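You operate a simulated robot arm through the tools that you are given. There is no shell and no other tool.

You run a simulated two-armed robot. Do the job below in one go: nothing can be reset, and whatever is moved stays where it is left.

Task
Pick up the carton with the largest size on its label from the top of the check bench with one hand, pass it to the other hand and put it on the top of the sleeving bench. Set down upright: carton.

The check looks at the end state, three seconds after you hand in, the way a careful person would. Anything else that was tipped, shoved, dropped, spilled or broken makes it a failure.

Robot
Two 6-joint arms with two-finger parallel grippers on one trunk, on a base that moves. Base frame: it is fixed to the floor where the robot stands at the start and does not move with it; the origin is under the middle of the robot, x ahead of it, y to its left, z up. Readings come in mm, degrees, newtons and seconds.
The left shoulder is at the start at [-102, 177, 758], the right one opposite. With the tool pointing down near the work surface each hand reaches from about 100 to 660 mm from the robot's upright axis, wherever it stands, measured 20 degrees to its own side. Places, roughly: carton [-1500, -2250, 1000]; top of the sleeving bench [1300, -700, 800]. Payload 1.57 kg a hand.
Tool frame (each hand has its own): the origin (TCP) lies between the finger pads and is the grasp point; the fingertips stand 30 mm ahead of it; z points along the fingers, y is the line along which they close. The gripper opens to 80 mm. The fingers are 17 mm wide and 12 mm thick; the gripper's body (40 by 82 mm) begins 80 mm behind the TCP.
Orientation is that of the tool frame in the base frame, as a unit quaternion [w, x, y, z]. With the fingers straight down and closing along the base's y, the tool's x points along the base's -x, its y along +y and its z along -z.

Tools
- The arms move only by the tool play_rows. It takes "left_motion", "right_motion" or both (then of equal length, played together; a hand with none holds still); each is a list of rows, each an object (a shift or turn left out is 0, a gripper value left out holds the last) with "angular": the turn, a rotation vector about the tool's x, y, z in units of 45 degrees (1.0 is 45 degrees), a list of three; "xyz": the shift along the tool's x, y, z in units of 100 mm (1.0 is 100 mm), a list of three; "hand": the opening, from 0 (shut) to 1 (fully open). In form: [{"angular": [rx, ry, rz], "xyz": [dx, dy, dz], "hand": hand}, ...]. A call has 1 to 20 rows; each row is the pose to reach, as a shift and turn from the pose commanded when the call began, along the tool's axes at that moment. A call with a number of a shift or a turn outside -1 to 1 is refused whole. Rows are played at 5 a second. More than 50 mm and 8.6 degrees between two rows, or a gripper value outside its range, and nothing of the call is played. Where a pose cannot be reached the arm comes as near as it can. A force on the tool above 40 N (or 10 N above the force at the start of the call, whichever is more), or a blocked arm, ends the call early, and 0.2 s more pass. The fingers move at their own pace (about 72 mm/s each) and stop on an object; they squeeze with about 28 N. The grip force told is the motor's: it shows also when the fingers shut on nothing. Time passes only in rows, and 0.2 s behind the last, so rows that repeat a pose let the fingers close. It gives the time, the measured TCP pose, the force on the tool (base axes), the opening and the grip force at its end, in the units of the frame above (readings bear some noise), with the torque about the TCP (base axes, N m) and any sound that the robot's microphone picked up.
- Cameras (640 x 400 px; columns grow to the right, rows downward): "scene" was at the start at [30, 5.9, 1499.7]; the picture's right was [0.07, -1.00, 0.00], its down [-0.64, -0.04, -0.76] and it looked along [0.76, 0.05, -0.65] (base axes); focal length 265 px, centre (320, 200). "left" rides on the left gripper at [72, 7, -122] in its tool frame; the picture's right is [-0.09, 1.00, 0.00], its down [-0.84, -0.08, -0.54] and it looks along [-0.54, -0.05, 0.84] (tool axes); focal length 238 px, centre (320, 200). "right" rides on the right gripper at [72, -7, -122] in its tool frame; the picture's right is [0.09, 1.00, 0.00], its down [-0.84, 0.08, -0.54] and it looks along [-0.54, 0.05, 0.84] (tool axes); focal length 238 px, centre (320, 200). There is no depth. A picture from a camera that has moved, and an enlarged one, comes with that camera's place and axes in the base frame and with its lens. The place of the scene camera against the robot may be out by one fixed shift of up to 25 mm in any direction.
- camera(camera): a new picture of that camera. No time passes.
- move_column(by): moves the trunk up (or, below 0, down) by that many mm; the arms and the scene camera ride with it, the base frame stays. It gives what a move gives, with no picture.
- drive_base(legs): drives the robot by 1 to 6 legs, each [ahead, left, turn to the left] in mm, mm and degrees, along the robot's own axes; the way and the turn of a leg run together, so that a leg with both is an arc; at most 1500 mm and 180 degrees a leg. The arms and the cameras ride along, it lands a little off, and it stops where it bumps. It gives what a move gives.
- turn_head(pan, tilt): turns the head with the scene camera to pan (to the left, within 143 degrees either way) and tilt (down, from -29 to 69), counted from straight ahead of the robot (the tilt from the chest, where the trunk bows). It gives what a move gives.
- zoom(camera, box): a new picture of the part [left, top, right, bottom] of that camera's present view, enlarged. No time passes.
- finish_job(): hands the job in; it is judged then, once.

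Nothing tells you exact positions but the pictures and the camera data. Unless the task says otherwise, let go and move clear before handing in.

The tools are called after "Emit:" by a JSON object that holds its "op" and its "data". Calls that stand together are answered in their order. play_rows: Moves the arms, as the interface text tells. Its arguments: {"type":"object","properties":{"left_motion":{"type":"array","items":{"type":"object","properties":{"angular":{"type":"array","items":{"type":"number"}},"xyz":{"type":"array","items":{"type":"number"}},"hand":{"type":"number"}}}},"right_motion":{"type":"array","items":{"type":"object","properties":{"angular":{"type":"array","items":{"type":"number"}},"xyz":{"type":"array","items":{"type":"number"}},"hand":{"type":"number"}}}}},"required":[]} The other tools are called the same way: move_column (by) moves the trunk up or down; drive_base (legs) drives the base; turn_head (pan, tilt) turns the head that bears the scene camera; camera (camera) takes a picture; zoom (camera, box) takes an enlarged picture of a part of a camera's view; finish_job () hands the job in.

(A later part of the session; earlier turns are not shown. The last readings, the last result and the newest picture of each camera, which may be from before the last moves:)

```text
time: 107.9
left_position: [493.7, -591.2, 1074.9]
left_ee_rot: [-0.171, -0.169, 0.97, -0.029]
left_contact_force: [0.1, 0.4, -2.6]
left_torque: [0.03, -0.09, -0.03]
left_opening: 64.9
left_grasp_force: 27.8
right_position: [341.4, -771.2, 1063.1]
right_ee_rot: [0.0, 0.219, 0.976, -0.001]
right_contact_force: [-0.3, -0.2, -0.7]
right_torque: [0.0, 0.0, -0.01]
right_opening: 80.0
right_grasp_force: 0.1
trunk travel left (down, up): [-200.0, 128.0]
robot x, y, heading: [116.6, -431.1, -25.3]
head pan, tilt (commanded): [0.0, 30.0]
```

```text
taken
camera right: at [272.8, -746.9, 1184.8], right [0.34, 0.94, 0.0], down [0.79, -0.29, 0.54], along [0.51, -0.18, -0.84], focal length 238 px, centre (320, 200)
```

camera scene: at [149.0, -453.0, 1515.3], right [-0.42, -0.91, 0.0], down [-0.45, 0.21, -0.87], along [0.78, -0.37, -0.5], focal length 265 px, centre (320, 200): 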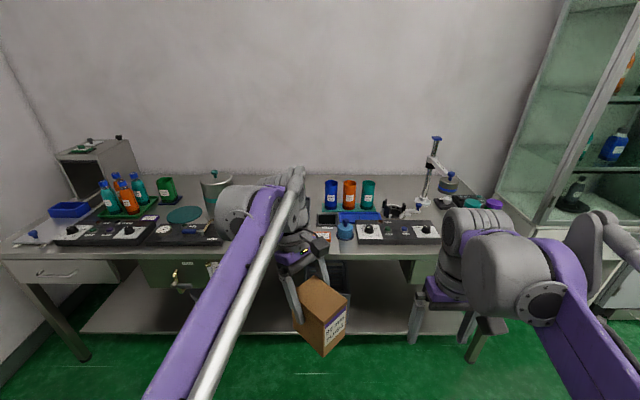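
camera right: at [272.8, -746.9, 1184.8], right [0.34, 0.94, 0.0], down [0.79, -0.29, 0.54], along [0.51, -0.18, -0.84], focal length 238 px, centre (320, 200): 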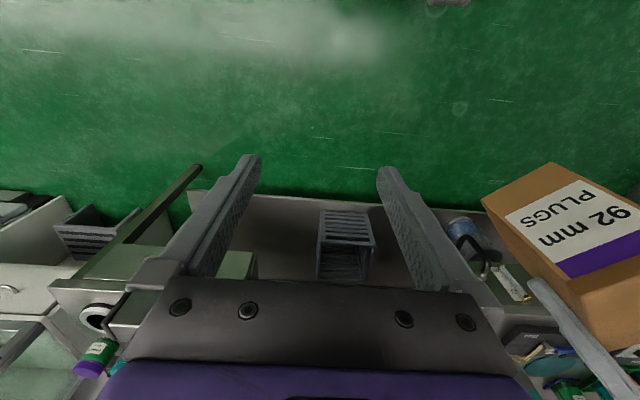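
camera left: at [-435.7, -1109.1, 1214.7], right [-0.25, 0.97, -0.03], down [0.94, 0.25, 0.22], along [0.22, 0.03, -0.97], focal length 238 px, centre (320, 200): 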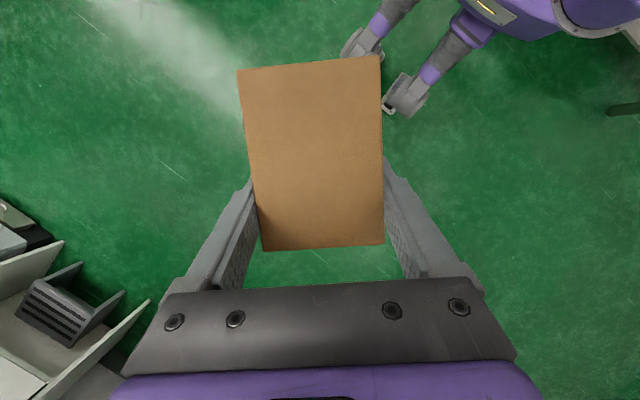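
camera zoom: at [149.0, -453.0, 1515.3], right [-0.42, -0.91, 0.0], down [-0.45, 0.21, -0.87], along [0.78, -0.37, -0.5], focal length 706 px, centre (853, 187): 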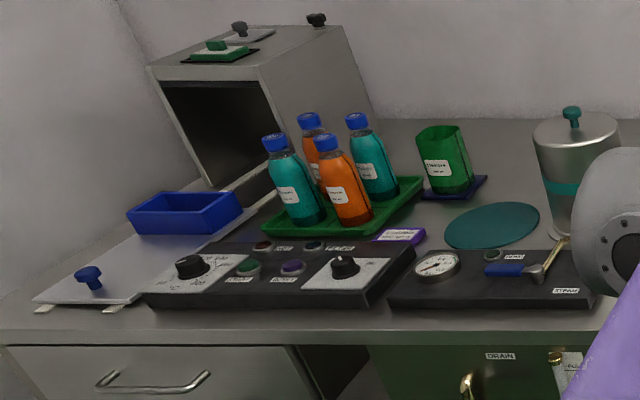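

There are many items on the bench; the arm hides its middle, closest to the given spot. I shift left 480 mm to view the middle section unobstructed.

Emit:
{"op": "drive_base", "data": {"legs": [[0, 480, 0]]}}

Emit:
{"op": "turn_head", "data": {"pan": -25, "tilt": 30}}

Emit:
{"op": "camera", "data": {"camera": "scene"}}

Emit:
{"op": "zoom", "data": {"camera": "scene", "box": [200, 100, 440, 250]}}

```text
time: 112.6
left_position: [699.4, -155.7, 1075.4]
left_ee_rot: [-0.171, -0.168, 0.97, -0.029]
left_contact_force: [-0.1, -0.7, -2.5]
left_torque: [-0.01, -0.06, -0.01]
left_opening: 65.0
left_grasp_force: 27.8
right_position: [544.8, -337.0, 1064.2]
right_ee_rot: [0.0, 0.219, 0.976, 0.0]
right_contact_force: [0.5, -0.4, 0.4]
right_torque: [-0.03, 0.05, 0.02]
right_opening: 79.9
right_grasp_force: 0.0
trunk travel left (down, up): [-200.0, 128.0]
robot x, y, heading: [326.4, 3.5, -25.5]
head pan, tilt (commanded): [0.0, 30.0]
```

```text
time: 113.5
left_position: [700.2, -156.5, 1074.9]
left_ee_rot: [-0.171, -0.169, 0.97, -0.03]
left_contact_force: [0.6, -0.4, -2.6]
left_torque: [0.02, -0.06, -0.01]
left_opening: 65.0
left_grasp_force: 27.8
right_position: [546.0, -334.9, 1063.4]
right_ee_rot: [0.0, 0.219, 0.976, 0.0]
right_contact_force: [0.5, -0.3, 0.1]
right_torque: [-0.01, -0.02, -0.02]
right_opening: 79.8
right_grasp_force: 0.1
trunk travel left (down, up): [-200.0, 128.0]
robot x, y, heading: [325.8, 2.9, -25.4]
head pan, tilt (commanded): [-25.0, 30.0]
```

```text
taken
camera scene: at [330.7, -47.8, 1515.3], right [-0.77, -0.64, 0.0], down [-0.32, 0.38, -0.87], along [0.55, -0.67, -0.5], focal length 265 px, centre (320, 200)
```

scene: 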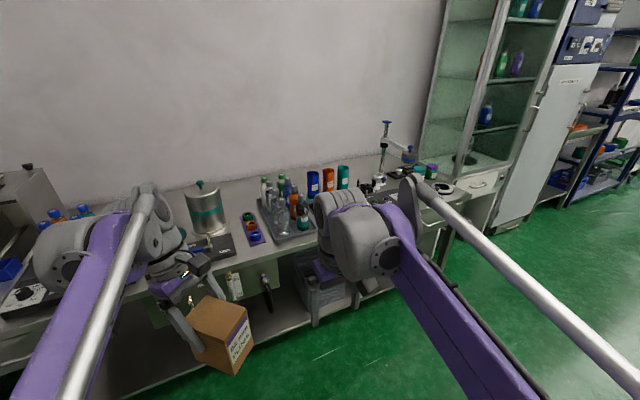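

```text
2.67 times, centred on (320, 175) of scene
camera zoom: at [330.7, -47.8, 1515.3], right [-0.77, -0.64, 0.0], down [-0.32, 0.38, -0.87], along [0.55, -0.67, -0.5], focal length 706 px, centre (320, 267)
```

zoom: 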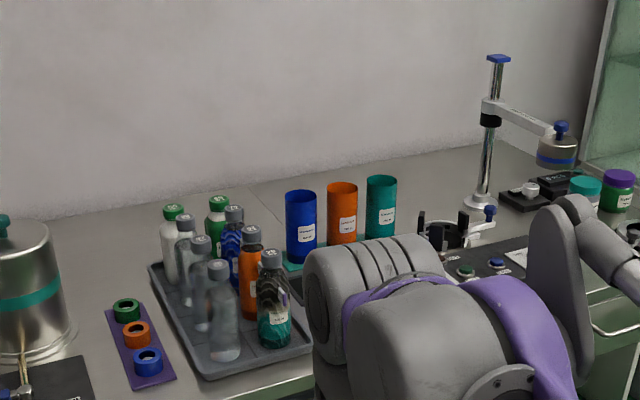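

The bench is one 2 m unit with a mostly cluttered top; a promising free patch is on its right section, between the black control panel and the jars. I'll move the carton hand outward to clear my view, then drive right to look at that patch.

Emit:
{"op": "play_rows", "data": {"left_motion": [{"xyz": [-0.2, 0.2, -0.07]}, {"xyz": [-0.4, 0.4, -0.14]}, {"xyz": [-0.6, 0.6, -0.21]}, {"xyz": [-0.8, 0.8, -0.28]}, {"xyz": [-0.93, 0.99, -0.34]}, {"xyz": [-0.93, 0.99, -0.34]}]}}

Emit:
{"op": "drive_base", "data": {"legs": [[0, -1080, 0]]}}

Emit:
{"op": "turn_head", "data": {"pan": 0, "tilt": 30}}

Emit:
{"op": "camera", "data": {"camera": "scene"}}

Emit:
{"op": "zoom", "data": {"camera": "scene", "box": [200, 130, 440, 290]}}

```text
time: 114.9
left_position: [758.5, -28.4, 1074.7]
left_ee_rot: [-0.172, -0.168, 0.97, -0.029]
left_contact_force: [0.3, -0.3, -2.6]
left_torque: [0.03, -0.03, 0.0]
left_opening: 64.8
left_grasp_force: 28.0
right_position: [546.9, -336.6, 1063.3]
right_ee_rot: [-0.001, 0.219, 0.976, 0.0]
right_contact_force: [0.0, 0.0, 0.2]
right_torque: [0.02, -0.02, -0.03]
right_opening: 80.1
right_grasp_force: 0.1
trunk travel left (down, up): [-200.0, 128.0]
robot x, y, heading: [321.3, 4.5, -25.4]
head pan, tilt (commanded): [-25.0, 30.0]
```

```text
time: 124.6
left_position: [301.5, -997.8, 1075.1]
left_ee_rot: [-0.171, -0.17, 0.97, -0.031]
left_contact_force: [-0.6, -0.1, -2.7]
left_torque: [-0.03, -0.06, 0.04]
left_opening: 64.8
left_grasp_force: 28.6
right_position: [90.2, -1305.8, 1063.3]
right_ee_rot: [0.0, 0.218, 0.976, 0.0]
right_contact_force: [-0.7, -0.2, -0.9]
right_torque: [-0.01, 0.01, 0.0]
right_opening: 79.9
right_grasp_force: 0.1
trunk travel left (down, up): [-200.0, 128.0]
robot x, y, heading: [-136.0, -967.7, -25.2]
head pan, tilt (commanded): [-25.0, 30.0]
```

```text
time: 125.5
left_position: [302.6, -997.6, 1076.4]
left_ee_rot: [-0.172, -0.17, 0.97, -0.031]
left_contact_force: [-0.2, 0.2, -2.7]
left_torque: [0.03, -0.06, -0.03]
left_opening: 64.7
left_grasp_force: 27.9
right_position: [89.7, -1305.6, 1062.6]
right_ee_rot: [0.0, 0.218, 0.976, 0.0]
right_contact_force: [0.5, 1.2, -0.1]
right_torque: [0.0, 0.02, -0.02]
right_opening: 79.8
right_grasp_force: 0.0
trunk travel left (down, up): [-200.0, 128.0]
robot x, y, heading: [-132.5, -968.8, -25.2]
head pan, tilt (commanded): [0.0, 30.0]
```

```text
taken
camera scene: at [-102.9, -986.9, 1515.3], right [-0.43, -0.9, 0.0], down [-0.45, 0.21, -0.87], along [0.78, -0.37, -0.5], focal length 265 px, centre (320, 200)
```

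scene: 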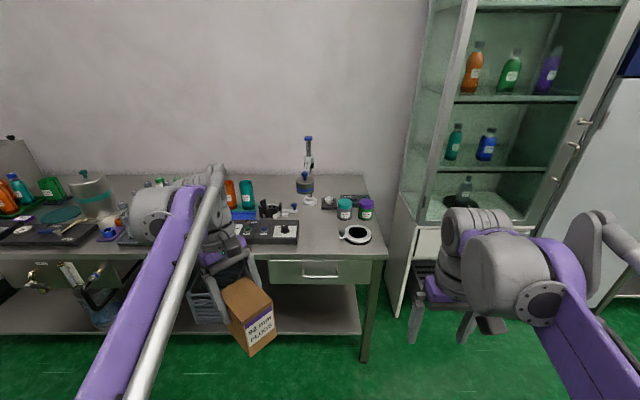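

```text
2.50 times, centred on (320, 210) of scene
camera zoom: at [-102.9, -986.9, 1515.3], right [-0.43, -0.9, 0.0], down [-0.45, 0.21, -0.87], along [0.78, -0.37, -0.5], focal length 662 px, centre (320, 175)
```

zoom: 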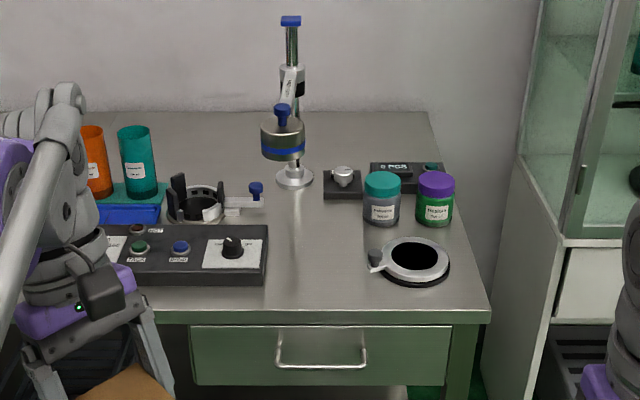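

There is a clear patch on the sleeving bench between the control panel and the round dish/jars, roughly straight ahead: from the front edge about 830 mm away, ±80 mm wide. I'll first yaw the carton hand another 45° (so its wrist leans left, away from the magnifier head), then drive in.

Emit:
{"op": "play_rows", "data": {"left_motion": [{"angular": [0.057, 0, -0.157]}, {"angular": [0.114, 0, -0.313]}, {"angular": [0.171, 0, -0.47]}, {"angular": [0.228, 0, -0.627]}, {"angular": [0.285, 0, -0.783]}, {"angular": [0.342, 0, -0.94]}, {"angular": [0.342, 0, -0.94]}]}}

Emit:
{"op": "camera", "data": {"camera": "left"}}

Emit:
{"op": "camera", "data": {"camera": "scene"}}

```text
time: 127.1
left_position: [303.1, -998.1, 1076.0]
left_ee_rot: [-0.147, -0.529, 0.831, -0.093]
left_contact_force: [-0.1, 0.8, -3.2]
left_torque: [0.07, -0.04, -0.01]
left_opening: 64.8
left_grasp_force: 28.3
right_position: [89.0, -1305.7, 1063.1]
right_ee_rot: [0.0, 0.218, 0.976, 0.0]
right_contact_force: [0.3, -0.8, 0.5]
right_torque: [0.02, 0.01, 0.02]
right_opening: 80.1
right_grasp_force: 0.0
trunk travel left (down, up): [-200.0, 128.0]
robot x, y, heading: [-137.8, -962.9, -25.4]
head pan, tilt (commanded): [0.0, 30.0]
```

```text
taken
camera left: at [284.9, -1019.2, 1214.8], right [-0.87, 0.5, -0.03], down [0.48, 0.85, 0.22], along [0.14, 0.18, -0.97], focal length 238 px, centre (320, 200)
```

left: 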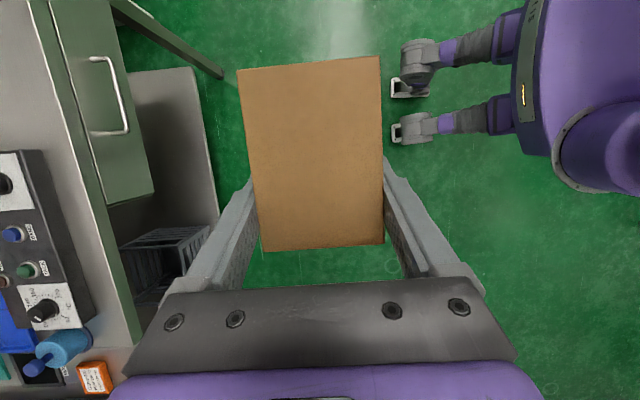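

```text
taken
camera scene: at [-102.6, -986.9, 1515.3], right [-0.43, -0.9, 0.0], down [-0.45, 0.21, -0.87], along [0.78, -0.37, -0.5], focal length 265 px, centre (320, 200)
```

scene: 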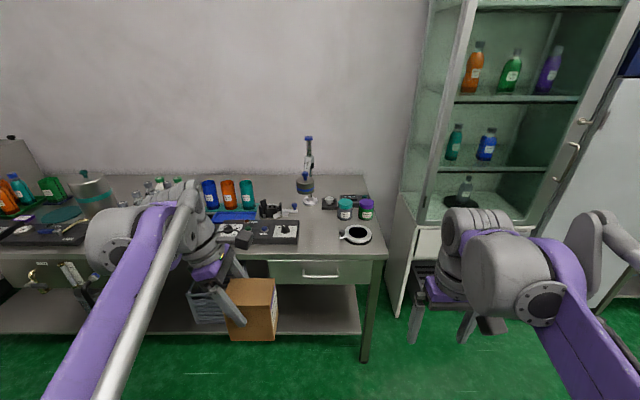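

The yaw is reachable and the carton stays level. Now I drive right 80 mm and ahead 430 mm, keeping the carton high above the bench edge.

Emit:
{"op": "drive_base", "data": {"legs": [[0, -80, 0], [430, 0, 0]]}}

Emit:
{"op": "camera", "data": {"camera": "scene"}}

Emit:
{"op": "camera", "data": {"camera": "left"}}

Emit:
{"op": "camera", "data": {"camera": "right"}}

```text
time: 130.7
left_position: [655.9, -1251.4, 1075.5]
left_ee_rot: [-0.147, -0.529, 0.831, -0.093]
left_contact_force: [0.2, 0.3, -2.8]
left_torque: [0.06, -0.02, 0.03]
left_opening: 64.9
left_grasp_force: 28.0
right_position: [443.6, -1558.3, 1064.2]
right_ee_rot: [0.001, 0.216, 0.976, 0.001]
right_contact_force: [0.9, -0.2, -0.5]
right_torque: [0.02, 0.03, -0.01]
right_opening: 79.8
right_grasp_force: 0.0
trunk travel left (down, up): [-200.0, 128.0]
robot x, y, heading: [217.6, -1217.3, -25.3]
head pan, tilt (commanded): [0.0, 30.0]
```

```text
taken
camera scene: at [250.2, -1240.1, 1515.3], right [-0.42, -0.91, 0.0], down [-0.45, 0.21, -0.87], along [0.78, -0.37, -0.5], focal length 265 px, centre (320, 200)
```

scene: 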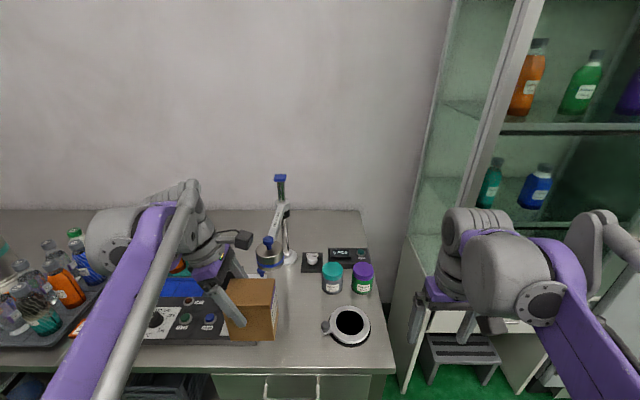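

```text
taken
camera left: at [637.6, -1271.0, 1214.7], right [-0.87, 0.5, -0.03], down [0.48, 0.85, 0.22], along [0.14, 0.18, -0.97], focal length 238 px, centre (320, 200)
```

left: 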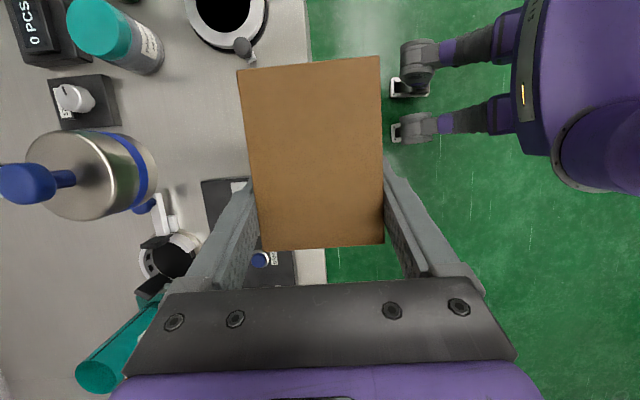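

```text
taken
camera right: at [374.9, -1533.4, 1184.8], right [0.34, 0.94, 0.0], down [0.79, -0.28, 0.54], along [0.51, -0.18, -0.84], focal length 238 px, centre (320, 200)
```

right: 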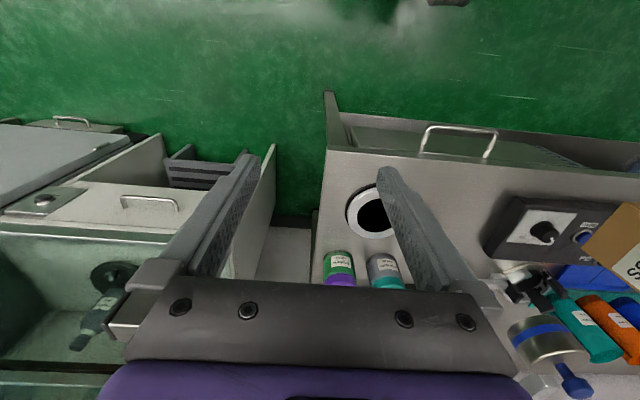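

From the left wrist camera: bench edge is about 420 mm ahead of my axis, the panel's end lies at about 171 mm left, the dish handle at about 23 mm right, and the magnifier head starts about 592 mm ahead. I'll aim for the carton centre at about 503 ahead / 62 left, moving horizontally first.

Emit:
{"op": "play_rows", "data": {"left_motion": [{"xyz": [0.18, -0.23, 0.065]}, {"xyz": [0.36, -0.46, 0.13]}, {"xyz": [0.54, -0.69, 0.195]}, {"xyz": [0.72, -0.92, 0.262]}, {"xyz": [0.72, -0.92, 0.262]}]}}

Emit:
{"op": "camera", "data": {"camera": "left"}}

Emit:
{"op": "turn_head", "data": {"pan": 12, "tilt": 42}}

Emit:
{"op": "camera", "data": {"camera": "scene"}}

Emit:
{"op": "camera", "data": {"camera": "right"}}

```text
time: 131.9
left_position: [705.1, -1355.6, 1075.2]
left_ee_rot: [-0.146, -0.529, 0.831, -0.094]
left_contact_force: [0.5, 0.2, -2.9]
left_torque: [0.04, -0.04, -0.01]
left_opening: 64.7
left_grasp_force: 27.8
right_position: [442.5, -1557.6, 1063.0]
right_ee_rot: [0.0, 0.216, 0.976, -0.001]
right_contact_force: [-0.2, -0.8, -0.4]
right_torque: [0.01, 0.01, -0.03]
right_opening: 80.1
right_grasp_force: 0.0
trunk travel left (down, up): [-200.0, 128.0]
robot x, y, heading: [217.7, -1219.4, -24.7]
head pan, tilt (commanded): [0.0, 30.0]
```

```text
taken
camera left: at [687.1, -1378.7, 1214.6], right [-0.87, 0.5, -0.03], down [0.48, 0.85, 0.22], along [0.14, 0.18, -0.97], focal length 238 px, centre (320, 200)
```

left: 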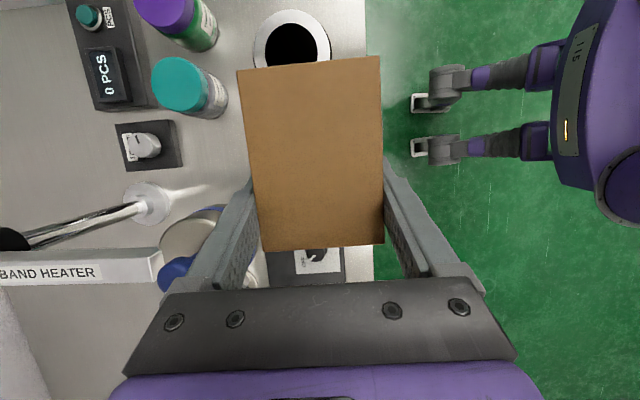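

```text
time: 132.7
left_position: [704.3, -1357.7, 1075.4]
left_ee_rot: [-0.147, -0.529, 0.831, -0.094]
left_contact_force: [-0.8, 0.9, -3.0]
left_torque: [0.02, -0.02, 0.02]
left_opening: 64.6
left_grasp_force: 27.9
right_position: [443.0, -1557.2, 1064.3]
right_ee_rot: [0.0, 0.216, 0.976, 0.0]
right_contact_force: [0.0, 0.3, -0.5]
right_torque: [0.01, 0.02, -0.02]
right_opening: 79.8
right_grasp_force: 0.0
trunk travel left (down, up): [-200.0, 128.0]
robot x, y, heading: [218.3, -1216.2, -25.0]
head pan, tilt (commanded): [12.0, 42.0]
```

```text
taken
camera scene: at [249.4, -1220.7, 1497.0], right [-0.23, -0.97, 0.0], down [-0.65, 0.15, -0.74], along [0.72, -0.17, -0.67], focal length 265 px, centre (320, 200)
```

scene: 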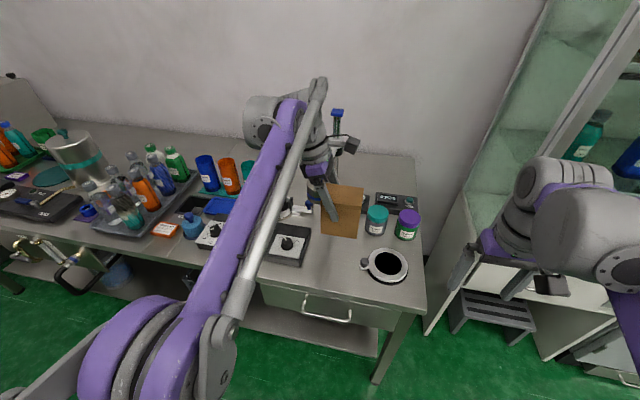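

```text
taken
camera right: at [374.7, -1533.4, 1184.9], right [0.34, 0.94, 0.0], down [0.79, -0.28, 0.54], along [0.51, -0.18, -0.84], focal length 238 px, centre (320, 200)
```

right: 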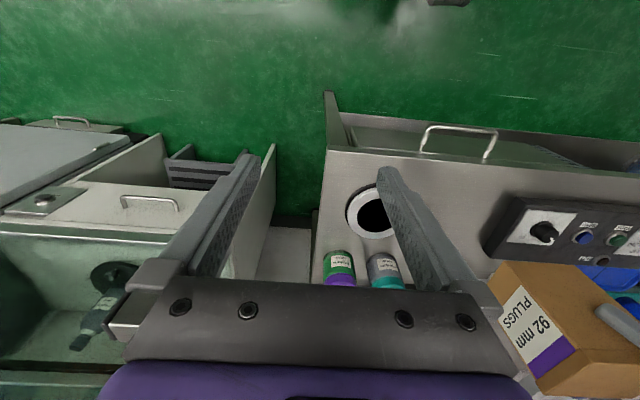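

Emit:
{"op": "zoom", "data": {"camera": "left", "box": [0, 150, 280, 300]}}

Emit:
{"op": "zoom", "data": {"camera": "scene", "box": [230, 70, 440, 290]}}

```text
2.29 times, centred on (140, 225) of left
camera zoom: at [687.5, -1378.9, 1214.4], right [-0.87, 0.5, -0.03], down [0.48, 0.85, 0.22], along [0.14, 0.18, -0.97], focal length 545 px, centre (731, 143)
```

zoom: 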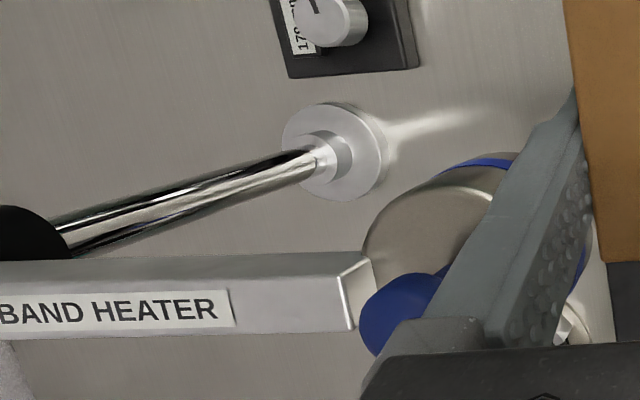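

```text
1.82 times, centred on (335, 180) of scene
camera zoom: at [249.4, -1220.7, 1497.0], right [-0.23, -0.97, 0.0], down [-0.65, 0.15, -0.74], along [0.72, -0.17, -0.67], focal length 482 px, centre (293, 236)
```

zoom: 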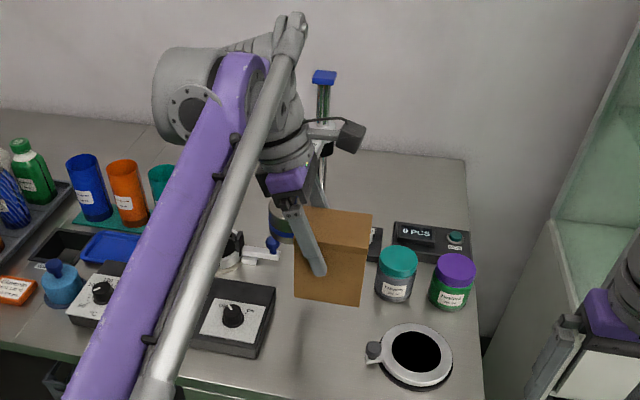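

I located the heater head: centre about 618 ahead / 142 left, radius about 43, bottom near z≈985. I'll shift 12 mm back toward me for clearance and descend 100 mm straight down.

Emit:
{"op": "play_rows", "data": {"left_motion": [{"xyz": [0.038, 0.12, 0.014]}, {"xyz": [0.038, 0.12, 0.014]}]}}

Emit:
{"op": "play_rows", "data": {"left_motion": [{"xyz": [-0.068, 0, 0.188]}, {"xyz": [-0.137, 0, 0.376]}, {"xyz": [-0.205, 0, 0.564]}, {"xyz": [-0.274, 0, 0.752]}, {"xyz": [-0.342, 0, 0.94]}, {"xyz": [-0.342, 0, 0.94]}]}}

Emit:
{"op": "camera", "data": {"camera": "left"}}

Emit:
{"op": "zoom", "data": {"camera": "scene", "box": [230, 70, 440, 290]}}

Emit:
{"op": "camera", "data": {"camera": "right"}}

```text
time: 133.3
left_position: [693.3, -1356.4, 1076.5]
left_ee_rot: [-0.147, -0.529, 0.831, -0.093]
left_contact_force: [0.6, 0.5, -2.2]
left_torque: [0.04, -0.04, 0.01]
left_opening: 64.6
left_grasp_force: 27.1
right_position: [443.3, -1557.7, 1064.0]
right_ee_rot: [0.0, 0.216, 0.976, 0.0]
right_contact_force: [-0.2, -0.1, -0.2]
right_torque: [0.0, -0.01, -0.01]
right_opening: 80.1
right_grasp_force: 0.0
trunk travel left (down, up): [-200.0, 128.0]
robot x, y, heading: [218.3, -1221.2, -25.0]
head pan, tilt (commanded): [12.0, 42.0]
```

```text
time: 134.7
left_position: [692.9, -1357.2, 975.1]
left_ee_rot: [-0.146, -0.529, 0.831, -0.094]
left_contact_force: [0.1, -0.6, -3.6]
left_torque: [-0.01, -0.04, 0.03]
left_opening: 65.1
left_grasp_force: 27.6
right_position: [443.9, -1557.4, 1064.2]
right_ee_rot: [0.0, 0.216, 0.976, 0.0]
right_contact_force: [-0.2, 0.5, -0.1]
right_torque: [-0.01, 0.02, 0.02]
right_opening: 80.0
right_grasp_force: 0.1
trunk travel left (down, up): [-200.0, 128.0]
robot x, y, heading: [223.2, -1218.0, -25.0]
head pan, tilt (commanded): [12.0, 42.0]
```

```text
taken
camera left: at [675.6, -1378.2, 1114.4], right [-0.87, 0.5, -0.03], down [0.48, 0.85, 0.22], along [0.14, 0.18, -0.97], focal length 238 px, centre (320, 200)
```

left: 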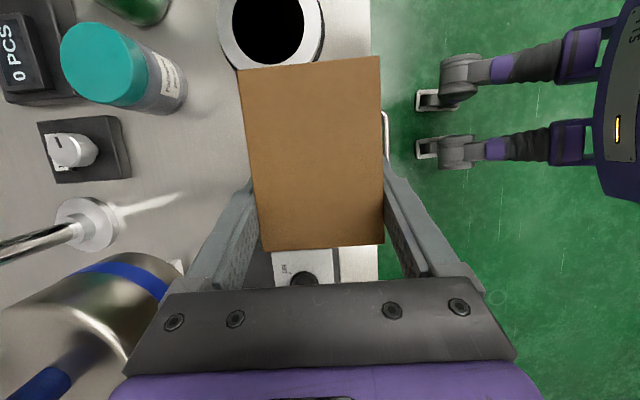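

```text
1.82 times, centred on (335, 180) of scene
camera zoom: at [249.2, -1220.6, 1497.0], right [-0.22, -0.97, 0.0], down [-0.65, 0.15, -0.74], along [0.72, -0.17, -0.67], focal length 482 px, centre (293, 236)
```

zoom: 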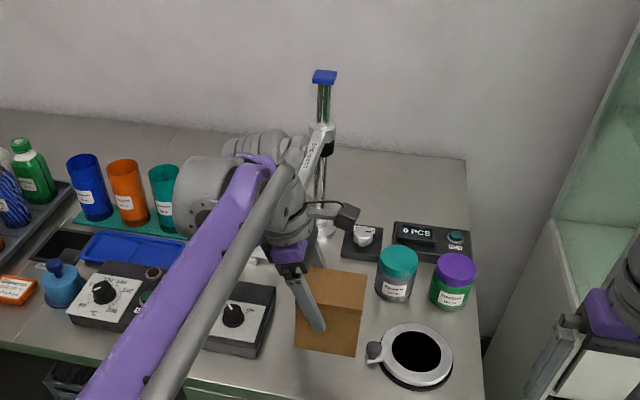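

```text
taken
camera right: at [374.6, -1533.3, 1184.9], right [0.34, 0.94, 0.0], down [0.79, -0.28, 0.54], along [0.51, -0.18, -0.84], focal length 238 px, centre (320, 200)
```

right: 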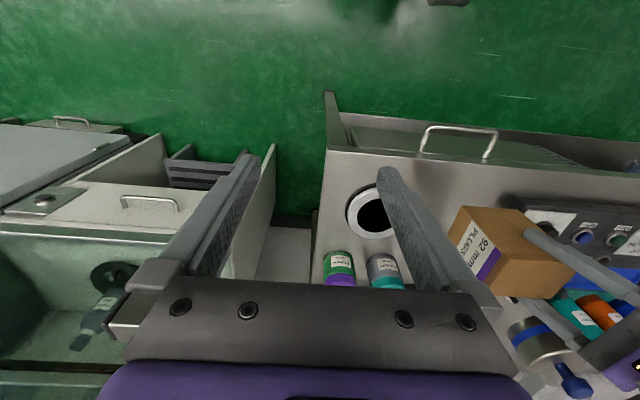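

Clearances: about 35–45 mm to the heater head, about 34 mm to the dish handle. I descend another 50 mm, then go in small steps feeling for contact.

Emit:
{"op": "play_rows", "data": {"left_motion": [{"xyz": [-0.0427, 0, 0.1175]}, {"xyz": [-0.0855, 0, 0.235]}, {"xyz": [-0.128, 0, 0.3525]}, {"xyz": [-0.171, 0, 0.47]}, {"xyz": [-0.171, 0, 0.47]}]}}

Emit:
{"op": "zoom", "data": {"camera": "scene", "box": [290, 160, 430, 290]}}

Emit:
{"op": "zoom", "data": {"camera": "right", "box": [400, 160, 600, 300]}}

Emit:
{"op": "camera", "data": {"camera": "left"}}

```text
time: 135.9
left_position: [693.3, -1356.2, 924.2]
left_ee_rot: [-0.147, -0.529, 0.83, -0.093]
left_contact_force: [0.6, 0.6, -2.8]
left_torque: [0.02, -0.01, 0.02]
left_opening: 64.6
left_grasp_force: 27.9
right_position: [442.7, -1557.5, 1064.5]
right_ee_rot: [0.0, 0.216, 0.976, -0.001]
right_contact_force: [0.0, 0.1, 0.1]
right_torque: [-0.03, 0.01, 0.03]
right_opening: 80.1
right_grasp_force: 0.0
trunk travel left (down, up): [-200.0, 128.0]
robot x, y, heading: [218.6, -1217.8, -25.0]
head pan, tilt (commanded): [12.0, 42.0]
```

```text
3.08 times, centred on (360, 225) of scene
camera zoom: at [249.2, -1220.6, 1497.0], right [-0.22, -0.97, 0.0], down [-0.65, 0.15, -0.74], along [0.72, -0.17, -0.67], focal length 815 px, centre (197, 123)
```

zoom: 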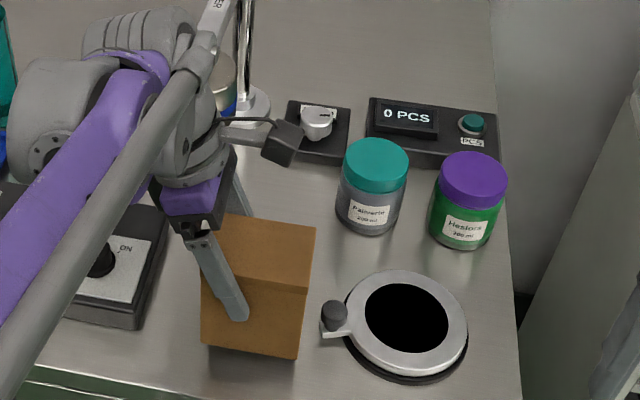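

```text
2.86 times, centred on (500, 230) of right
camera zoom: at [374.6, -1533.3, 1184.9], right [0.34, 0.94, 0.0], down [0.79, -0.28, 0.54], along [0.51, -0.18, -0.84], focal length 681 px, centre (-194, 114)
```

zoom: 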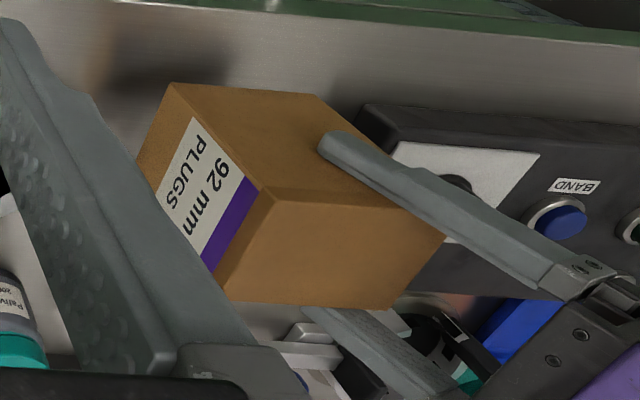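

```text
taken
camera left: at [675.9, -1377.5, 1064.5], right [-0.87, 0.5, -0.03], down [0.48, 0.85, 0.22], along [0.14, 0.18, -0.97], focal length 238 px, centre (320, 200)
```

left: 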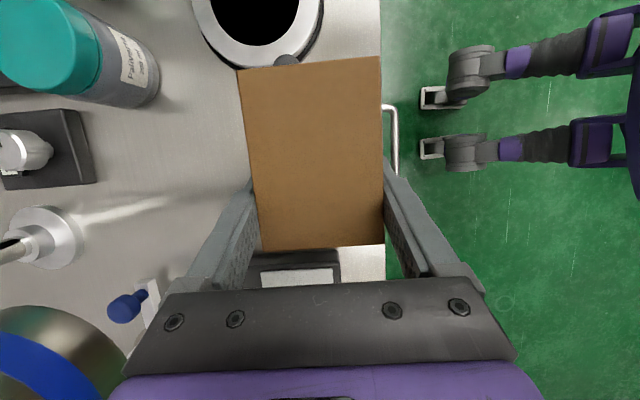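

Everything is clear. Now I lower in small steps, watching the vertical force for touch-down.

Emit:
{"op": "play_rows", "data": {"left_motion": [{"xyz": [-0.0205, 0, 0.0564]}, {"xyz": [-0.041, 0, 0.1128]}, {"xyz": [-0.041, 0, 0.1128]}]}}

Emit:
{"op": "play_rows", "data": {"left_motion": [{"xyz": [-0.0103, 0, 0.0282]}, {"xyz": [-0.0137, 0, 0.0376]}, {"xyz": [-0.0137, 0, 0.0376]}]}}

Emit:
{"op": "zoom", "data": {"camera": "scene", "box": [290, 190, 400, 290]}}

Emit:
{"op": "zoom", "data": {"camera": "right", "box": [400, 160, 600, 300]}}

```text
time: 136.7
left_position: [693.2, -1356.2, 914.0]
left_ee_rot: [-0.146, -0.529, 0.83, -0.094]
left_contact_force: [0.3, -0.1, -2.9]
left_torque: [0.03, -0.01, -0.04]
left_opening: 64.9
left_grasp_force: 28.3
right_position: [442.7, -1558.6, 1063.4]
right_ee_rot: [0.0, 0.217, 0.976, 0.0]
right_contact_force: [-0.4, 0.0, -0.4]
right_torque: [-0.02, 0.01, -0.02]
right_opening: 79.9
right_grasp_force: 0.2
trunk travel left (down, up): [-200.0, 128.0]
robot x, y, heading: [220.1, -1218.9, -25.2]
head pan, tilt (commanded): [12.0, 42.0]
```

```text
time: 137.5
left_position: [692.1, -1355.5, 909.3]
left_ee_rot: [-0.146, -0.53, 0.83, -0.093]
left_contact_force: [0.4, 0.8, -2.7]
left_torque: [0.06, 0.0, -0.02]
left_opening: 64.6
left_grasp_force: 28.3
right_position: [443.0, -1558.1, 1064.4]
right_ee_rot: [0.0, 0.217, 0.976, -0.001]
right_contact_force: [-0.7, 0.3, 0.0]
right_torque: [-0.01, 0.01, 0.0]
right_opening: 79.9
right_grasp_force: 0.0
trunk travel left (down, up): [-200.0, 128.0]
robot x, y, heading: [218.9, -1218.2, -25.0]
head pan, tilt (commanded): [12.0, 42.0]
```

```text
4.00 times, centred on (345, 240) of scene
camera zoom: at [249.3, -1220.6, 1497.0], right [-0.22, -0.97, 0.0], down [-0.65, 0.15, -0.74], along [0.72, -0.17, -0.67], focal length 1060 px, centre (220, 40)
```

zoom: 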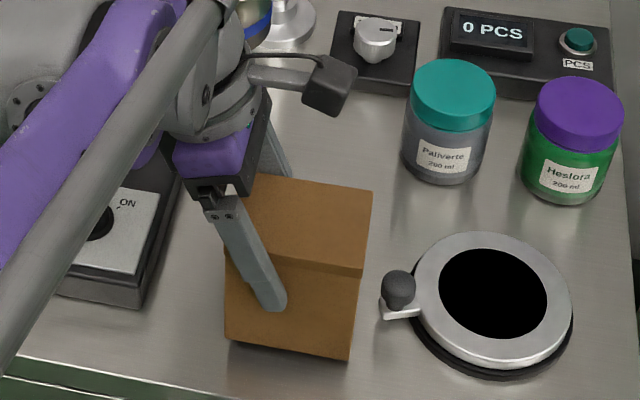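

```text
2.86 times, centred on (500, 230) of right
camera zoom: at [374.7, -1533.3, 1184.9], right [0.34, 0.94, 0.0], down [0.79, -0.28, 0.54], along [0.51, -0.18, -0.84], focal length 681 px, centre (-194, 114)
```

zoom: 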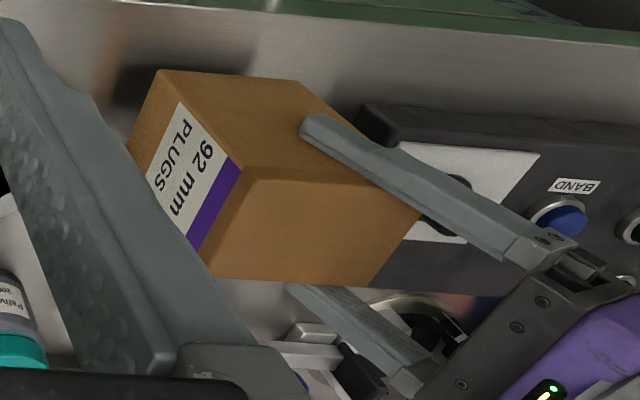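

Emit:
{"op": "play_rows", "data": {"left_motion": [{"xyz": [-0.005, 0, 0.0141]}, {"xyz": [-0.0103, 0, 0.0282]}, {"xyz": [-0.0103, 0, 0.0282]}]}}

Emit:
{"op": "play_rows", "data": {"left_motion": [{"xyz": [-0.005, 0, 0.0141]}, {"xyz": [-0.0103, 0, 0.0282]}, {"xyz": [-0.0103, 0, 0.0282]}]}}

Emit:
{"op": "zoom", "data": {"camera": "right", "box": [400, 160, 600, 300]}}

```text
time: 138.3
left_position: [692.8, -1355.6, 906.4]
left_ee_rot: [-0.146, -0.529, 0.831, -0.093]
left_contact_force: [0.1, -0.4, -2.0]
left_torque: [0.05, -0.05, 0.02]
left_opening: 64.9
left_grasp_force: 28.3
right_position: [442.2, -1558.8, 1061.5]
right_ee_rot: [0.0, 0.217, 0.976, 0.0]
right_contact_force: [0.1, 0.0, 0.0]
right_torque: [0.01, 0.02, -0.01]
right_opening: 79.9
right_grasp_force: 0.0
trunk travel left (down, up): [-200.0, 128.0]
robot x, y, heading: [217.8, -1218.9, -25.0]
head pan, tilt (commanded): [12.0, 42.0]
```

```text
time: 139.1
left_position: [693.2, -1356.1, 903.9]
left_ee_rot: [-0.147, -0.528, 0.831, -0.093]
left_contact_force: [0.4, -1.0, -2.3]
left_torque: [-0.02, -0.03, 0.01]
left_opening: 64.8
left_grasp_force: 28.2
right_position: [443.2, -1558.7, 1063.0]
right_ee_rot: [0.0, 0.217, 0.976, 0.001]
right_contact_force: [0.1, 0.6, 0.4]
right_torque: [-0.03, -0.03, 0.0]
right_opening: 79.7
right_grasp_force: 0.0
trunk travel left (down, up): [-200.0, 128.0]
robot x, y, heading: [217.0, -1220.2, -25.0]
head pan, tilt (commanded): [12.0, 42.0]
```

```text
2.86 times, centred on (500, 230) of right
camera zoom: at [374.6, -1533.3, 1184.9], right [0.34, 0.94, 0.0], down [0.79, -0.28, 0.54], along [0.51, -0.18, -0.84], focal length 681 px, centre (-194, 114)
```

zoom: 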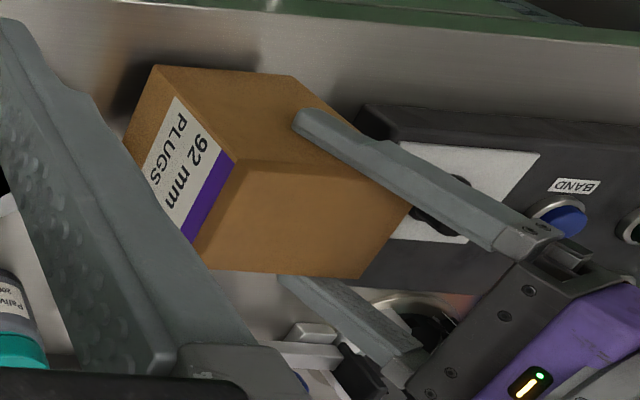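

Not yet touching. I continue in 3 mm steps.

Emit:
{"op": "play_rows", "data": {"left_motion": [{"xyz": [-0.005, 0, 0.0141]}, {"xyz": [-0.0103, 0, 0.0282]}, {"xyz": [-0.0103, 0, 0.0282]}]}}

Emit:
{"op": "play_rows", "data": {"left_motion": [{"xyz": [-0.005, 0, 0.0141]}, {"xyz": [-0.0103, 0, 0.0282]}, {"xyz": [-0.0103, 0, 0.0282]}]}}

```text
time: 139.9
left_position: [693.4, -1356.5, 900.7]
left_ee_rot: [-0.146, -0.53, 0.83, -0.094]
left_contact_force: [0.1, -0.2, -2.5]
left_torque: [0.04, -0.03, -0.02]
left_opening: 64.7
left_grasp_force: 28.1
right_position: [441.7, -1558.0, 1062.7]
right_ee_rot: [0.0, 0.216, 0.976, 0.0]
right_contact_force: [0.8, -0.2, 0.0]
right_torque: [0.03, 0.0, -0.02]
right_opening: 80.2
right_grasp_force: 0.0
trunk travel left (down, up): [-200.0, 128.0]
robot x, y, heading: [219.2, -1220.7, -24.7]
head pan, tilt (commanded): [12.0, 42.0]
```

```text
time: 140.7
left_position: [693.3, -1356.5, 896.3]
left_ee_rot: [-0.146, -0.529, 0.83, -0.094]
left_contact_force: [0.5, 0.1, -2.0]
left_torque: [0.02, -0.01, 0.0]
left_opening: 64.6
left_grasp_force: 27.8
right_position: [443.6, -1558.8, 1063.3]
right_ee_rot: [0.001, 0.217, 0.976, -0.001]
right_contact_force: [1.0, -0.1, -0.2]
right_torque: [-0.01, 0.02, -0.01]
right_opening: 80.2
right_grasp_force: 0.1
trunk travel left (down, up): [-200.0, 128.0]
robot x, y, heading: [220.0, -1219.1, -25.0]
head pan, tilt (commanded): [12.0, 42.0]
```

Emit:
{"op": "zoom", "data": {"camera": "right", "box": [400, 160, 560, 280]}}

Emit:
{"op": "zoom", "data": {"camera": "scene", "box": [300, 210, 400, 290]}}

Emit:
{"op": "play_rows", "data": {"left_motion": [{"xyz": [-0.005, 0, 0.0141]}, {"xyz": [-0.0103, 0, 0.0282]}, {"xyz": [-0.0103, 0, 0.0282]}]}}

```text
3.33 times, centred on (480, 220) of right
camera zoom: at [374.6, -1533.3, 1184.9], right [0.34, 0.94, 0.0], down [0.79, -0.28, 0.54], along [0.51, -0.18, -0.84], focal length 794 px, centre (-213, 133)
```

zoom: 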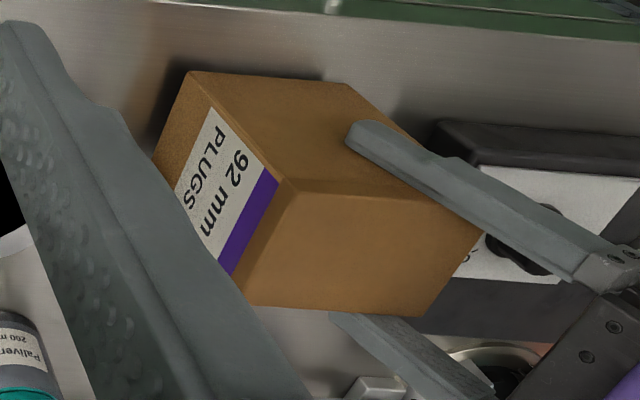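

```text
5.00 times, centred on (350, 250) of scene
camera zoom: at [249.3, -1220.6, 1497.0], right [-0.22, -0.97, 0.0], down [-0.65, 0.15, -0.74], along [0.72, -0.17, -0.67], focal length 1325 px, centre (170, -50)
```

zoom: 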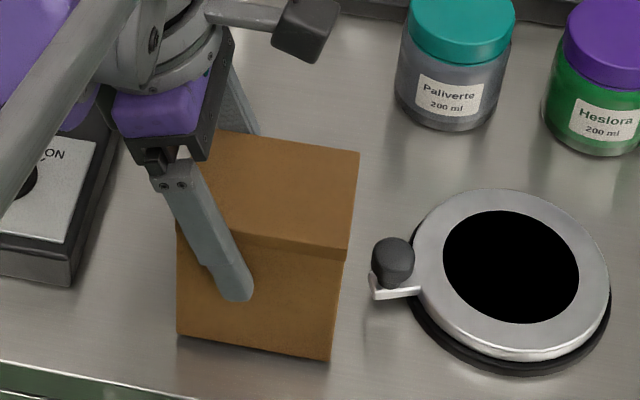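

```text
time: 141.5
left_position: [692.5, -1356.4, 893.5]
left_ee_rot: [-0.146, -0.529, 0.831, -0.093]
left_contact_force: [-0.4, 0.5, -2.4]
left_torque: [0.02, -0.01, 0.02]
left_opening: 64.8
left_grasp_force: 27.9
right_position: [443.3, -1558.0, 1063.0]
right_ee_rot: [0.0, 0.217, 0.976, 0.0]
right_contact_force: [0.4, -0.6, 0.2]
right_torque: [-0.01, 0.0, -0.03]
right_opening: 79.8
right_grasp_force: 0.0
trunk travel left (down, up): [-200.0, 128.0]
robot x, y, heading: [219.4, -1218.9, -25.0]
head pan, tilt (commanded): [12.0, 42.0]
```

Shadow shows a small gap still; the bench is a bit lower than estimated. I go on in 3 mm steps.

Emit:
{"op": "play_rows", "data": {"left_motion": [{"xyz": [-0.005, 0, 0.0141]}, {"xyz": [-0.0103, 0, 0.0282]}, {"xyz": [-0.0103, 0, 0.0282]}]}}

Emit:
{"op": "play_rows", "data": {"left_motion": [{"xyz": [-0.005, 0, 0.0141]}, {"xyz": [-0.0103, 0, 0.0282]}, {"xyz": [-0.0103, 0, 0.0282]}]}}

Emit:
{"op": "zoom", "data": {"camera": "right", "box": [400, 160, 560, 280]}}

```text
time: 142.3
left_position: [693.1, -1356.8, 890.8]
left_ee_rot: [-0.146, -0.529, 0.83, -0.093]
left_contact_force: [0.1, -0.1, -3.1]
left_torque: [0.04, -0.04, 0.01]
left_opening: 65.0
left_grasp_force: 27.8
right_position: [442.4, -1557.4, 1061.1]
right_ee_rot: [0.001, 0.216, 0.976, 0.0]
right_contact_force: [0.4, 0.2, -0.5]
right_torque: [0.0, -0.02, -0.05]
right_opening: 79.9
right_grasp_force: 0.1
trunk travel left (down, up): [-200.0, 128.0]
robot x, y, heading: [220.1, -1216.9, -25.0]
head pan, tilt (commanded): [12.0, 42.0]
```

```text
time: 143.1
left_position: [692.9, -1357.0, 890.0]
left_ee_rot: [-0.146, -0.529, 0.831, -0.094]
left_contact_force: [5.5, -0.5, 17.2]
left_torque: [0.28, 0.07, -0.05]
left_opening: 65.0
left_grasp_force: 28.0
right_position: [441.7, -1557.7, 1062.9]
right_ee_rot: [0.0, 0.216, 0.976, 0.001]
right_contact_force: [0.9, 1.3, -0.8]
right_torque: [-0.02, 0.02, 0.0]
right_opening: 80.3
right_grasp_force: 0.2
trunk travel left (down, up): [-200.0, 128.0]
robot x, y, heading: [219.8, -1218.1, -25.1]
head pan, tilt (commanded): [12.0, 42.0]
```

```text
3.33 times, centred on (480, 220) of right
camera zoom: at [374.2, -1533.1, 1185.2], right [0.34, 0.94, 0.0], down [0.79, -0.28, 0.54], along [0.51, -0.18, -0.84], focal length 794 px, centre (-213, 133)
```

zoom: 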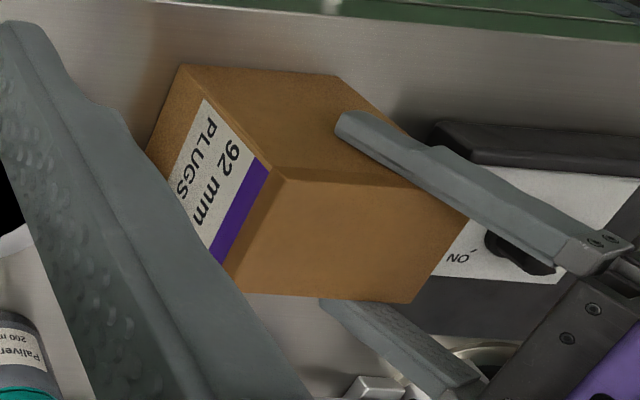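

Touch-down at TCP z≈890 (17 N push). I ease off about 1.5 mm so it just rests, then check.

Emit:
{"op": "play_rows", "data": {"left_motion": [{"xyz": [0.005, 0, -0.0136]}, {"xyz": [0.005, 0, -0.0136]}]}}

Emit:
{"op": "camera", "data": {"camera": "left"}}

```text
time: 143.7
left_position: [692.5, -1356.3, 889.6]
left_ee_rot: [-0.146, -0.529, 0.831, -0.093]
left_contact_force: [0.1, -0.9, -2.9]
left_torque: [0.02, 0.01, 0.02]
left_opening: 65.0
left_grasp_force: 27.4
right_position: [443.4, -1558.3, 1063.1]
right_ee_rot: [0.0, 0.216, 0.976, -0.001]
right_contact_force: [0.7, 0.5, 0.1]
right_torque: [-0.01, 0.0, 0.02]
right_opening: 79.8
right_grasp_force: 0.1
trunk travel left (down, up): [-200.0, 128.0]
robot x, y, heading: [216.4, -1218.5, -25.1]
head pan, tilt (commanded): [12.0, 42.0]
```

```text
taken
camera left: at [675.6, -1377.7, 1028.7], right [-0.87, 0.5, -0.03], down [0.48, 0.85, 0.22], along [0.14, 0.18, -0.97], focal length 238 px, centre (320, 200)
```

left: 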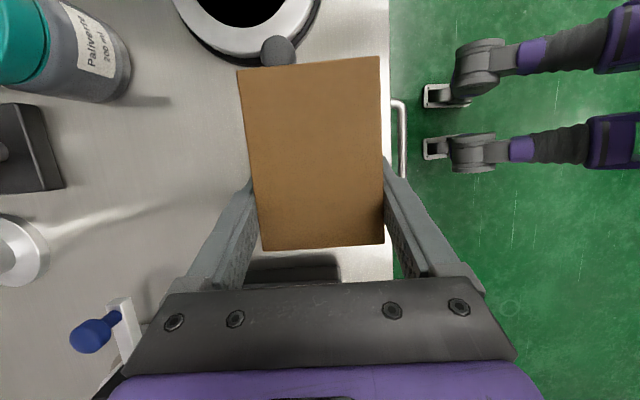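

Emit:
{"op": "play_rows", "data": {"left_motion": [{"xyz": [-0.0034, 0, 0.0094]}, {"xyz": [-0.0034, 0, 0.0094]}]}}

```text
time: 144.3
left_position: [692.9, -1355.0, 890.8]
left_ee_rot: [-0.147, -0.529, 0.83, -0.093]
left_contact_force: [1.5, -0.5, 6.3]
left_torque: [0.12, 0.12, -0.07]
left_opening: 64.9
left_grasp_force: 27.4
right_position: [442.1, -1557.0, 1063.0]
right_ee_rot: [-0.001, 0.216, 0.976, 0.0]
right_contact_force: [-1.5, 0.1, 0.5]
right_torque: [-0.01, -0.01, -0.02]
right_opening: 79.9
right_grasp_force: 0.1
trunk travel left (down, up): [-200.0, 128.0]
robot x, y, heading: [218.0, -1219.6, -25.0]
head pan, tilt (commanded): [12.0, 42.0]
```

Now it rests with light pressure. I open the left fingers slowly.

Emit:
{"op": "play_rows", "data": {"left_motion": [{"hand": 0.84}, {"hand": 0.88}, {"hand": 0.94}, {"hand": 1.0}, {"hand": 1.0}, {"hand": 1.0}]}}

Emit:
{"op": "camera", "data": {"camera": "left"}}

Emit:
{"op": "zoom", "data": {"camera": "scene", "box": [290, 190, 400, 290]}}

Emit:
{"op": "zoom", "data": {"camera": "right", "box": [400, 160, 600, 300]}}

```text
time: 145.7
left_position: [692.2, -1356.9, 888.7]
left_ee_rot: [-0.146, -0.529, 0.831, -0.093]
left_contact_force: [0.4, 0.4, -0.2]
left_torque: [-0.02, 0.02, 0.0]
left_opening: 80.1
left_grasp_force: 0.1
right_position: [442.5, -1558.1, 1063.7]
right_ee_rot: [-0.001, 0.216, 0.976, 0.0]
right_contact_force: [-0.1, 0.3, 0.3]
right_torque: [0.01, 0.01, -0.02]
right_opening: 80.0
right_grasp_force: 0.1
trunk travel left (down, up): [-200.0, 128.0]
robot x, y, heading: [218.6, -1218.4, -25.1]
head pan, tilt (commanded): [12.0, 42.0]
```

```text
taken
camera left: at [675.6, -1377.6, 1028.3], right [-0.87, 0.5, -0.03], down [0.48, 0.85, 0.22], along [0.14, 0.18, -0.97], focal length 238 px, centre (320, 200)
```

left: 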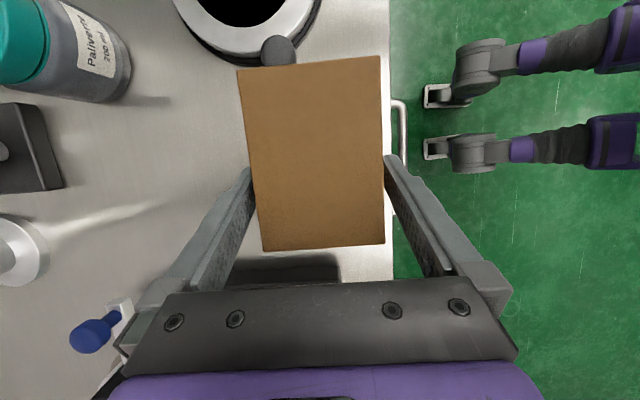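

```text
4.00 times, centred on (345, 240) of scene
camera zoom: at [249.1, -1220.5, 1497.0], right [-0.22, -0.97, 0.0], down [-0.65, 0.15, -0.74], along [0.72, -0.17, -0.67], focal length 1060 px, centre (220, 40)
```

zoom: 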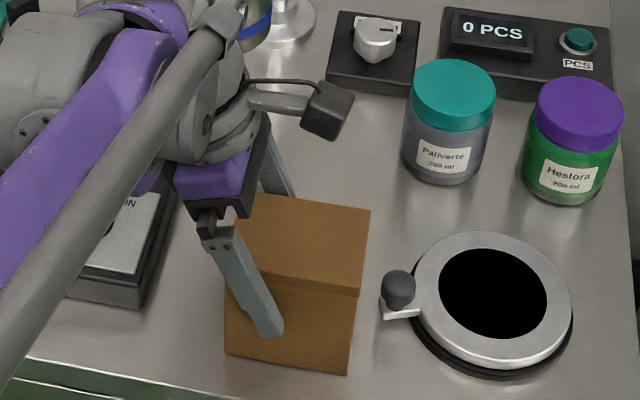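

```text
2.86 times, centred on (500, 230) of right
camera zoom: at [374.5, -1533.3, 1184.9], right [0.34, 0.94, 0.0], down [0.79, -0.28, 0.54], along [0.51, -0.18, -0.84], focal length 681 px, centre (-194, 114)
```

zoom: 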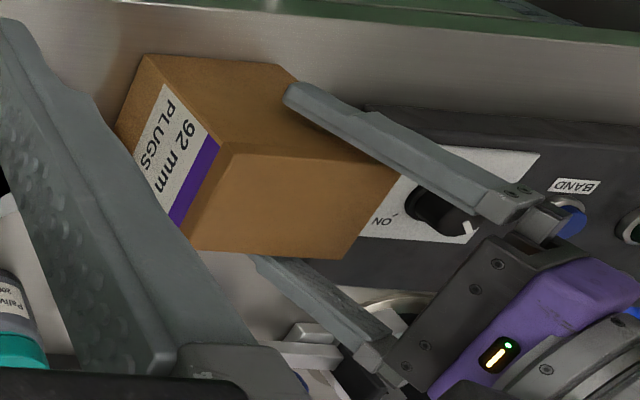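

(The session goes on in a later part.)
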